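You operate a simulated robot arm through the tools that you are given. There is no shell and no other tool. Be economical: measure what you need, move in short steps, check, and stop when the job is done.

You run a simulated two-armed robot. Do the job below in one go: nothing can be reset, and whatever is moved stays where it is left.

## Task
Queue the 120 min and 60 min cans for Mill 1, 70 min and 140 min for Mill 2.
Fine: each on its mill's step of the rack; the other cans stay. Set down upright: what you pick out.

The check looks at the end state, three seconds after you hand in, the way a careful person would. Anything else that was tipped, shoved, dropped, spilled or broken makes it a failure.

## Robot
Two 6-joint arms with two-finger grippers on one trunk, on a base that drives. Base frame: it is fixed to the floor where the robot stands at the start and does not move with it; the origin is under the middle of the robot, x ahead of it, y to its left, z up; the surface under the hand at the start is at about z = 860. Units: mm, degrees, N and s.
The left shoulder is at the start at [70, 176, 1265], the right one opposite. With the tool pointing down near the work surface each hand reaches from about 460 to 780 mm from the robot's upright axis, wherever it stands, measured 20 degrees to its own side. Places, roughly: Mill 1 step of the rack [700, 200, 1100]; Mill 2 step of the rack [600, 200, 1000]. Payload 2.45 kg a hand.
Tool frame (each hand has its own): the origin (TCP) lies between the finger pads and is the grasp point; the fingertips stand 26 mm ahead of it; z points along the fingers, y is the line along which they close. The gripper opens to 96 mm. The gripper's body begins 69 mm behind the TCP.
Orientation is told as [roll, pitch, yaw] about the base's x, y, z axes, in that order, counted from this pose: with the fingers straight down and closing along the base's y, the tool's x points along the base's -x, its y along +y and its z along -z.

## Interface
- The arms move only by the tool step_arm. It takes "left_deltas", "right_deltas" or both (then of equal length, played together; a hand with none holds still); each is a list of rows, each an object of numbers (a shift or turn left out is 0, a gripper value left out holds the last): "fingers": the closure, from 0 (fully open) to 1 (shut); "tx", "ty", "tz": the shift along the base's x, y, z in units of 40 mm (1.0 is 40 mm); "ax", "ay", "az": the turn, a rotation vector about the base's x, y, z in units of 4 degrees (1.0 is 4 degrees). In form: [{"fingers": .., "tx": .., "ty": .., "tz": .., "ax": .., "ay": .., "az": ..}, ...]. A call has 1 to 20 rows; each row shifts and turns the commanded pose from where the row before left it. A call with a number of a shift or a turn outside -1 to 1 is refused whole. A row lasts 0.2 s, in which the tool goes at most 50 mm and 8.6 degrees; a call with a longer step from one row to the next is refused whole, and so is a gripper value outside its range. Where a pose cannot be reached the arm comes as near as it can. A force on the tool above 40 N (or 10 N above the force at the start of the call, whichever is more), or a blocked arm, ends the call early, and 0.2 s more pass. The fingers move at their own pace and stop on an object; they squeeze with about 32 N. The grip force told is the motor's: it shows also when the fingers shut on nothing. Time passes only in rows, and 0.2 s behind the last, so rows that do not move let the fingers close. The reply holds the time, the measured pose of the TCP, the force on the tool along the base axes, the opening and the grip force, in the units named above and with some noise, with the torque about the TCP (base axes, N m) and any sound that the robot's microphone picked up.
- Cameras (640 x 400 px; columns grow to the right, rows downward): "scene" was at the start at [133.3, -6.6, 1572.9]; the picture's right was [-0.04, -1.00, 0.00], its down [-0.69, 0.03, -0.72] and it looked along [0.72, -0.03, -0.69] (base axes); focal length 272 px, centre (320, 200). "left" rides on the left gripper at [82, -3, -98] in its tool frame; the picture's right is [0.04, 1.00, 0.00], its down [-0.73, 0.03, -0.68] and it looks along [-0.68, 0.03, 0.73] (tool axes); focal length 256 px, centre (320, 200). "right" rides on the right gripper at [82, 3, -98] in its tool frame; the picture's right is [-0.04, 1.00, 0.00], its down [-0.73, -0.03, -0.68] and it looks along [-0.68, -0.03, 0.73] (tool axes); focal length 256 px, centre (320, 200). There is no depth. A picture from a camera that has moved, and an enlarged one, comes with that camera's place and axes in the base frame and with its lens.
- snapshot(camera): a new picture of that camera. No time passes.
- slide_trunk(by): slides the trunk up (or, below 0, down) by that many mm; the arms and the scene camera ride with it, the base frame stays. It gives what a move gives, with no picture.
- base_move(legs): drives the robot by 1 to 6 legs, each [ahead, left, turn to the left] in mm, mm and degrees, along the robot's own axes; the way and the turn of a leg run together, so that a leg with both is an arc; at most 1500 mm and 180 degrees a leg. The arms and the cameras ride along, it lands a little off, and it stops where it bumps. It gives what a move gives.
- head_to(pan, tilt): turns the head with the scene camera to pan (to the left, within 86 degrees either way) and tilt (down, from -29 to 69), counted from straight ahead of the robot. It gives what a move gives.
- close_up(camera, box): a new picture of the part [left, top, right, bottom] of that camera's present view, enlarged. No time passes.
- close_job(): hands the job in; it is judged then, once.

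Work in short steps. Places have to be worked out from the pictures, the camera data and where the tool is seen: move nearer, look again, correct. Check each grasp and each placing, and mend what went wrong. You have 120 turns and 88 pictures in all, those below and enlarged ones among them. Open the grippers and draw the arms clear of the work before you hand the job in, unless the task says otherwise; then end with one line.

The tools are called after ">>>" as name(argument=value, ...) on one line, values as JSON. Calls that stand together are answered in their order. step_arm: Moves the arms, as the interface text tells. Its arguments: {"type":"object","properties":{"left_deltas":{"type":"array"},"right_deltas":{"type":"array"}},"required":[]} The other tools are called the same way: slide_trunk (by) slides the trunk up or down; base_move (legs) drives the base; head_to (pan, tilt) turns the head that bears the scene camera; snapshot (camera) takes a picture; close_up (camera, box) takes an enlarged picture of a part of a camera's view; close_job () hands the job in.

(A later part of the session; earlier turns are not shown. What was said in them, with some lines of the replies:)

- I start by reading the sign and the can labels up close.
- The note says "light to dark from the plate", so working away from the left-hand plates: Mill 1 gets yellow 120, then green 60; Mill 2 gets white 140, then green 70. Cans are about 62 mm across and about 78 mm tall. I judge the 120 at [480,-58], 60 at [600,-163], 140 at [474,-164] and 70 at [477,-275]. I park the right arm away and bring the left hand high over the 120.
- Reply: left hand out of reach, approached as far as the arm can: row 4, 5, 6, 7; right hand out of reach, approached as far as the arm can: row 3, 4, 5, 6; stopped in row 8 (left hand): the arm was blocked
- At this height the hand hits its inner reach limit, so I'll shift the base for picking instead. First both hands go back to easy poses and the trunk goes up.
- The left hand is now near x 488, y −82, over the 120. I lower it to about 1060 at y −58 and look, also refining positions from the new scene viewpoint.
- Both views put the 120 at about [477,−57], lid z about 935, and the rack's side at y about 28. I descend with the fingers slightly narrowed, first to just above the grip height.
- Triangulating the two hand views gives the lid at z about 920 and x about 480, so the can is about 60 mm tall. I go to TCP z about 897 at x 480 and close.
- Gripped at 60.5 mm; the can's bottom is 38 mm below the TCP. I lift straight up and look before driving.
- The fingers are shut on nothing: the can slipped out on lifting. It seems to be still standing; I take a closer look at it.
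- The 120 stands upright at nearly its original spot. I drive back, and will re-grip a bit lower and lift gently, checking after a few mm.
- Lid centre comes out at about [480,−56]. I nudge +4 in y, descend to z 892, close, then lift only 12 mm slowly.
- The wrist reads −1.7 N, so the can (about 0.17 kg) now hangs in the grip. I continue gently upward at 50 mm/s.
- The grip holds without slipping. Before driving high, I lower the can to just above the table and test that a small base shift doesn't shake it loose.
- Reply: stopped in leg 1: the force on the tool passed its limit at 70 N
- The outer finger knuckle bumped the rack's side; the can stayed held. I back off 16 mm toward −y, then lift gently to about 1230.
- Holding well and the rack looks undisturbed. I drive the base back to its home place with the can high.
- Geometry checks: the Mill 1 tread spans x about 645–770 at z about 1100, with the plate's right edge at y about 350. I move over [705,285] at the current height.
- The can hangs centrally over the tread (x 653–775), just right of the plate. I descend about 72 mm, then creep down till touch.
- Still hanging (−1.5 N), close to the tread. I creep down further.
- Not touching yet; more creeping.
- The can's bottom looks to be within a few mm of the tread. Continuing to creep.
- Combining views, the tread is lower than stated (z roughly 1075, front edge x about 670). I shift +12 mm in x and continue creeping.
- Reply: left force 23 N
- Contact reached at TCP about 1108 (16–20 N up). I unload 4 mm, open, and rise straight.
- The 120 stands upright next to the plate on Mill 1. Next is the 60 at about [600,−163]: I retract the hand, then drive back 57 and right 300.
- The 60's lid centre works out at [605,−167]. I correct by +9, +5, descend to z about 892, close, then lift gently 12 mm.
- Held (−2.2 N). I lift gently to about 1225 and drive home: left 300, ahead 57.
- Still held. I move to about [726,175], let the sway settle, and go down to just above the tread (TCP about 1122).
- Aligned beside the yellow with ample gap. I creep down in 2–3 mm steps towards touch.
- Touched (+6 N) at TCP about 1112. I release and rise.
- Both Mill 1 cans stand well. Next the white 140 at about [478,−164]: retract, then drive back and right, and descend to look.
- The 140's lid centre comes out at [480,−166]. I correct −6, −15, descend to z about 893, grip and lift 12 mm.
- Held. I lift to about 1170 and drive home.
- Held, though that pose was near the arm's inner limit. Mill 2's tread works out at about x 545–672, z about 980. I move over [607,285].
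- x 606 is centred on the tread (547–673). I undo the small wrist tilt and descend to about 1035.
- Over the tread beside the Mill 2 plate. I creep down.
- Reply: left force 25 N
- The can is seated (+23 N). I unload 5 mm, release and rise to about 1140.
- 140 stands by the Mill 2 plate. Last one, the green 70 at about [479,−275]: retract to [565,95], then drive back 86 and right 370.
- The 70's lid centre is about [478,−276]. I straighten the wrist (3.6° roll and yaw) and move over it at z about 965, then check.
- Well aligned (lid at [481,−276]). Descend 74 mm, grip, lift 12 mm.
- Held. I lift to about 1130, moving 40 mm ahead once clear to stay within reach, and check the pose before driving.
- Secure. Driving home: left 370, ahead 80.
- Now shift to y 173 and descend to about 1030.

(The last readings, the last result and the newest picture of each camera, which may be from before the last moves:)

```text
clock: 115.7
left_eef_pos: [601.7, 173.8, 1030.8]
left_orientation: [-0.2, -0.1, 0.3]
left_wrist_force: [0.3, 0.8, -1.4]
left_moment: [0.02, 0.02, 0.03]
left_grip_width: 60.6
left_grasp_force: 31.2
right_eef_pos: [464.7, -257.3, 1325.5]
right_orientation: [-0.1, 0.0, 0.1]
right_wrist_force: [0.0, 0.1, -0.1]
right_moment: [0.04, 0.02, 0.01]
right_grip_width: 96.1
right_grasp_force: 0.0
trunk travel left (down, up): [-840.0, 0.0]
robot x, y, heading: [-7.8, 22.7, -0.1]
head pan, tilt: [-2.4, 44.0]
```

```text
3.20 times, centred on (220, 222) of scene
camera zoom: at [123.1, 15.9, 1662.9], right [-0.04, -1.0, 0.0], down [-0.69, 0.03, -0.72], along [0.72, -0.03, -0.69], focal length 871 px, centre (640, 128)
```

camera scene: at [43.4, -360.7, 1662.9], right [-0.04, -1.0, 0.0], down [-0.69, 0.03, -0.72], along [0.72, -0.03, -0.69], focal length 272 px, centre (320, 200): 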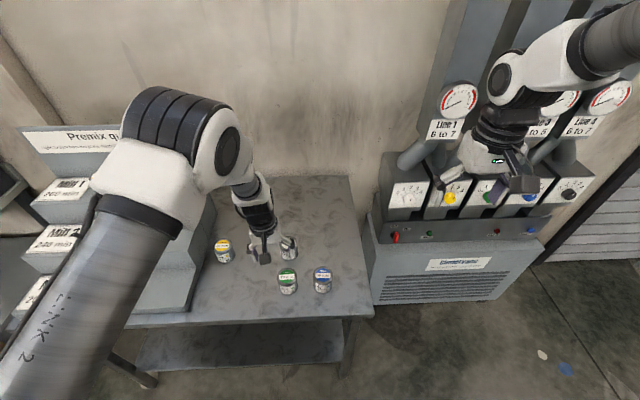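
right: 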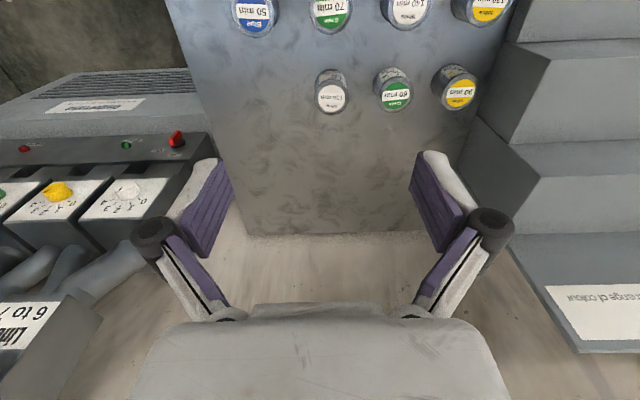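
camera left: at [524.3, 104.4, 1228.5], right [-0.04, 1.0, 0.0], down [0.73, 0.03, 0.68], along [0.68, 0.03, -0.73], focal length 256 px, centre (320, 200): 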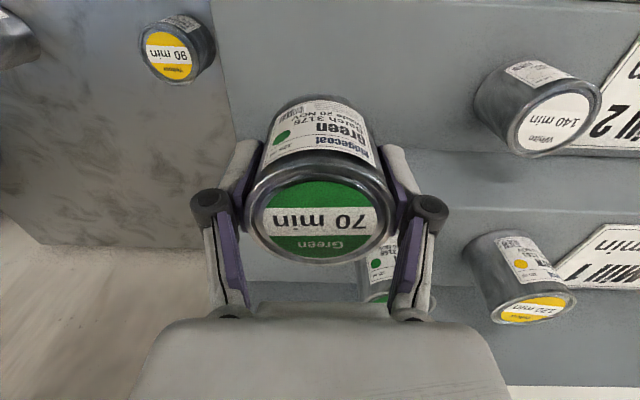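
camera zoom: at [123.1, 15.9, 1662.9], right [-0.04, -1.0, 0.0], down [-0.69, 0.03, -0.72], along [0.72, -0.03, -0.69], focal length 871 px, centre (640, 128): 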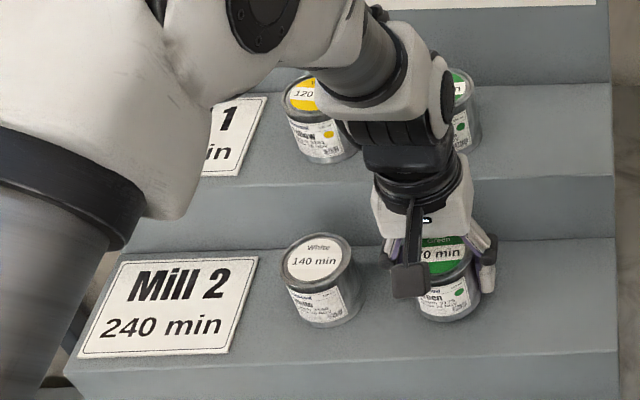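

Lined up with a good gap; creeping down to contact.

>>> step_arm(left_deltas=[{"tz": -0.08}, {"tz": -0.08}, {"tz": -0.06}, {}])

>>> step_arm(left_deltas=[{"tz": -0.06}, {"tz": -0.05}, {}])

```text
clock: 116.7
left_eef_pos: [601.8, 174.2, 1023.0]
left_orientation: [-0.2, -0.1, 0.3]
left_wrist_force: [0.7, 0.0, -2.2]
left_moment: [0.01, -0.03, -0.02]
left_grip_width: 60.8
left_grasp_force: 32.6
right_eef_pos: [465.0, -257.7, 1326.0]
right_orientation: [0.0, -0.1, -0.1]
right_wrist_force: [0.0, -0.1, 0.3]
right_moment: [0.01, -0.01, 0.0]
right_grip_width: 95.9
right_grasp_force: 0.1
trunk travel left (down, up): [-840.0, 0.0]
robot x, y, heading: [-12.0, 17.0, 0.1]
head pan, tilt: [-2.4, 44.0]
```

```text
clock: 117.5
left_eef_pos: [603.3, 173.7, 1019.3]
left_orientation: [-0.3, -0.1, 0.2]
left_wrist_force: [-0.4, -0.5, -2.2]
left_moment: [-0.03, -0.02, 0.01]
left_grip_width: 60.5
left_grasp_force: 32.4
right_eef_pos: [464.0, -256.7, 1326.3]
right_orientation: [-0.1, 0.0, 0.0]
right_wrist_force: [0.0, 0.1, -0.6]
right_moment: [0.0, 0.0, -0.02]
right_grip_width: 96.1
right_grasp_force: 0.0
trunk travel left (down, up): [-840.0, 0.0]
robot x, y, heading: [-11.2, 23.9, -0.2]
head pan, tilt: [-2.4, 44.0]
```

>>> step_arm(left_deltas=[{"tz": -0.05}, {"tz": -0.05}, {}])

```text
clock: 118.3
left_eef_pos: [602.1, 174.1, 1015.4]
left_orientation: [-0.2, -0.3, 0.3]
left_wrist_force: [5.1, 4.5, 20.9]
left_moment: [0.14, -0.11, -0.13]
left_grip_width: 61.2
left_grasp_force: 31.9
right_eef_pos: [462.6, -256.2, 1326.4]
right_orientation: [-0.1, -0.2, 0.1]
right_wrist_force: [-0.5, 0.6, -0.1]
right_moment: [0.0, 0.02, 0.01]
right_grip_width: 95.9
right_grasp_force: 0.0
trunk travel left (down, up): [-840.0, 0.0]
robot x, y, heading: [-11.4, 24.7, -0.3]
head pan, tilt: [-2.4, 44.0]
```

Seated (+21 N). I unload 4 mm, release and rise, then back the hand away.

>>> step_arm(left_deltas=[{"tz": 0.1}, {}, {"fingers": 0.25}, {"fingers": 0.1}, {}, {"tz": 0.3}, {"tz": 0.6}, {"tz": 0.8}, {"tz": 0.8}, {"tz": 0.8}, {"tz": 0.8}, {}])

>>> base_move(legs=[[-250, 0, 0]])

>>> snapshot(camera="scene")

```text
clock: 120.9
left_eef_pos: [604.5, 173.6, 1184.9]
left_orientation: [-0.3, -0.1, 0.3]
left_wrist_force: [-0.1, 0.2, -0.6]
left_moment: [0.04, 0.01, -0.02]
left_grip_width: 86.4
left_grasp_force: 0.0
right_eef_pos: [464.6, -257.5, 1326.2]
right_orientation: [-0.1, 0.0, 0.1]
right_wrist_force: [-0.2, 0.0, 0.3]
right_moment: [-0.01, 0.0, 0.02]
right_grip_width: 95.9
right_grasp_force: 0.0
trunk travel left (down, up): [-840.0, 0.0]
robot x, y, heading: [-10.8, 23.4, -0.3]
head pan, tilt: [-2.4, 44.0]
```

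```text
clock: 122.7
left_eef_pos: [367.0, 175.6, 1182.3]
left_orientation: [-0.1, 0.1, 0.2]
left_wrist_force: [-0.5, -0.6, -0.8]
left_moment: [-0.04, 0.03, 0.04]
left_grip_width: 86.5
left_grasp_force: 0.1
right_eef_pos: [226.9, -257.1, 1324.7]
right_orientation: [0.0, 0.1, 0.0]
right_wrist_force: [0.2, -0.3, -0.5]
right_moment: [0.01, 0.0, 0.0]
right_grip_width: 95.8
right_grasp_force: 0.0
trunk travel left (down, up): [-840.0, 0.0]
robot x, y, heading: [-252.4, 22.5, 0.1]
head pan, tilt: [-2.4, 44.0]
```

```text
30 pictures are left
camera scene: at [-113.6, 16.1, 1662.5], right [-0.04, -1.0, 0.0], down [-0.7, 0.03, -0.72], along [0.72, -0.03, -0.7], focal length 272 px, centre (320, 200)
```

scene: 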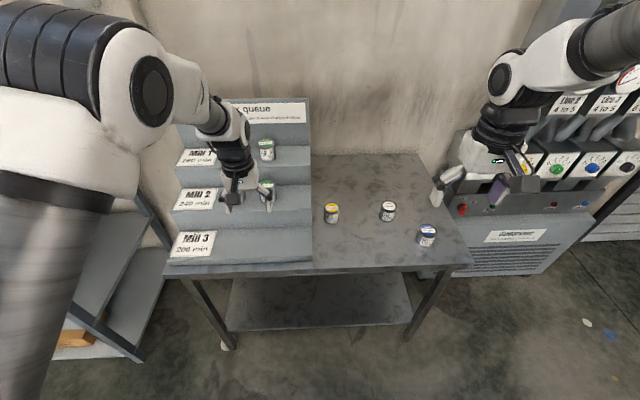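

The remaining three cans stand untouched. The left hand hides part of the rack, so I look with its own camera.

>>> snapshot(camera="left")

>>> base_move(legs=[[0, -250, 0]])

>>> snapshot(camera="scene")

```text
29 pictures are left
camera left: at [286.0, 171.8, 1280.1], right [-0.04, 1.0, 0.0], down [0.73, 0.04, 0.68], along [0.68, 0.03, -0.73], focal length 256 px, centre (320, 200)
```

left: 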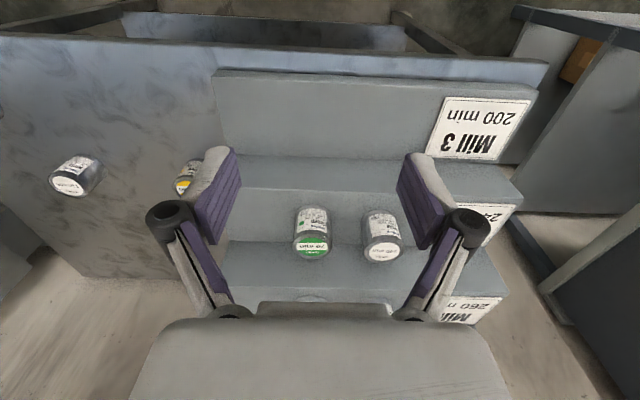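

```text
clock: 124.5
left_eef_pos: [364.9, -77.5, 1184.0]
left_orientation: [-0.4, -0.1, 0.2]
left_wrist_force: [-0.6, 0.2, -0.1]
left_moment: [-0.02, 0.0, 0.0]
left_grip_width: 86.1
left_grasp_force: 0.0
right_eef_pos: [225.1, -509.0, 1326.8]
right_orientation: [-0.2, 0.0, 0.0]
right_wrist_force: [0.2, 0.3, 0.9]
right_moment: [-0.04, 0.01, -0.05]
right_grip_width: 96.0
right_grasp_force: 0.1
trunk travel left (down, up): [-840.0, 0.0]
robot x, y, heading: [-249.3, -229.1, -0.3]
head pan, tilt: [-2.4, 44.0]
```

```text
28 pictures are left
camera scene: at [-117.0, -234.2, 1662.9], right [-0.04, -1.0, 0.0], down [-0.69, 0.03, -0.72], along [0.72, -0.03, -0.69], focal length 272 px, centre (320, 200)
```

scene: 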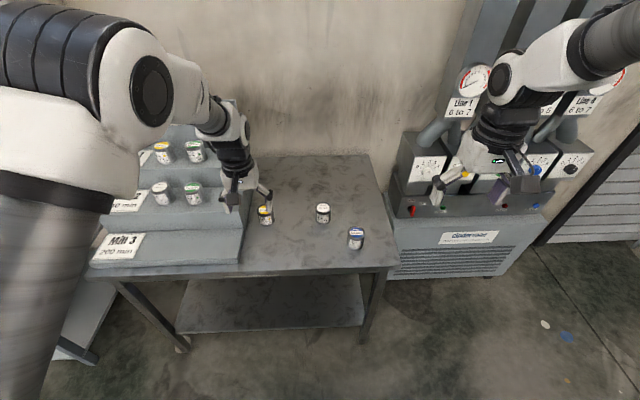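

All four cans stand upright on their steps (yellow then green on Mill 1, white then green on Mill 2). The other three are untouched, and the arms are clear with the grippers open. I hand in.

>>> close_job()

```text
The job is handed in.
```

All four cans are upright on their mills' steps, lightest nearest the plate as the rack's sign asks: 120 min then 60 min on Mill 1, and 140 min then 70 min on Mill 2. On the way, the 120 min can slipped out of my first grip without tipping, a finger bumped the rack's side at about 70 N with no visible shift, and the other three cans stayed put.
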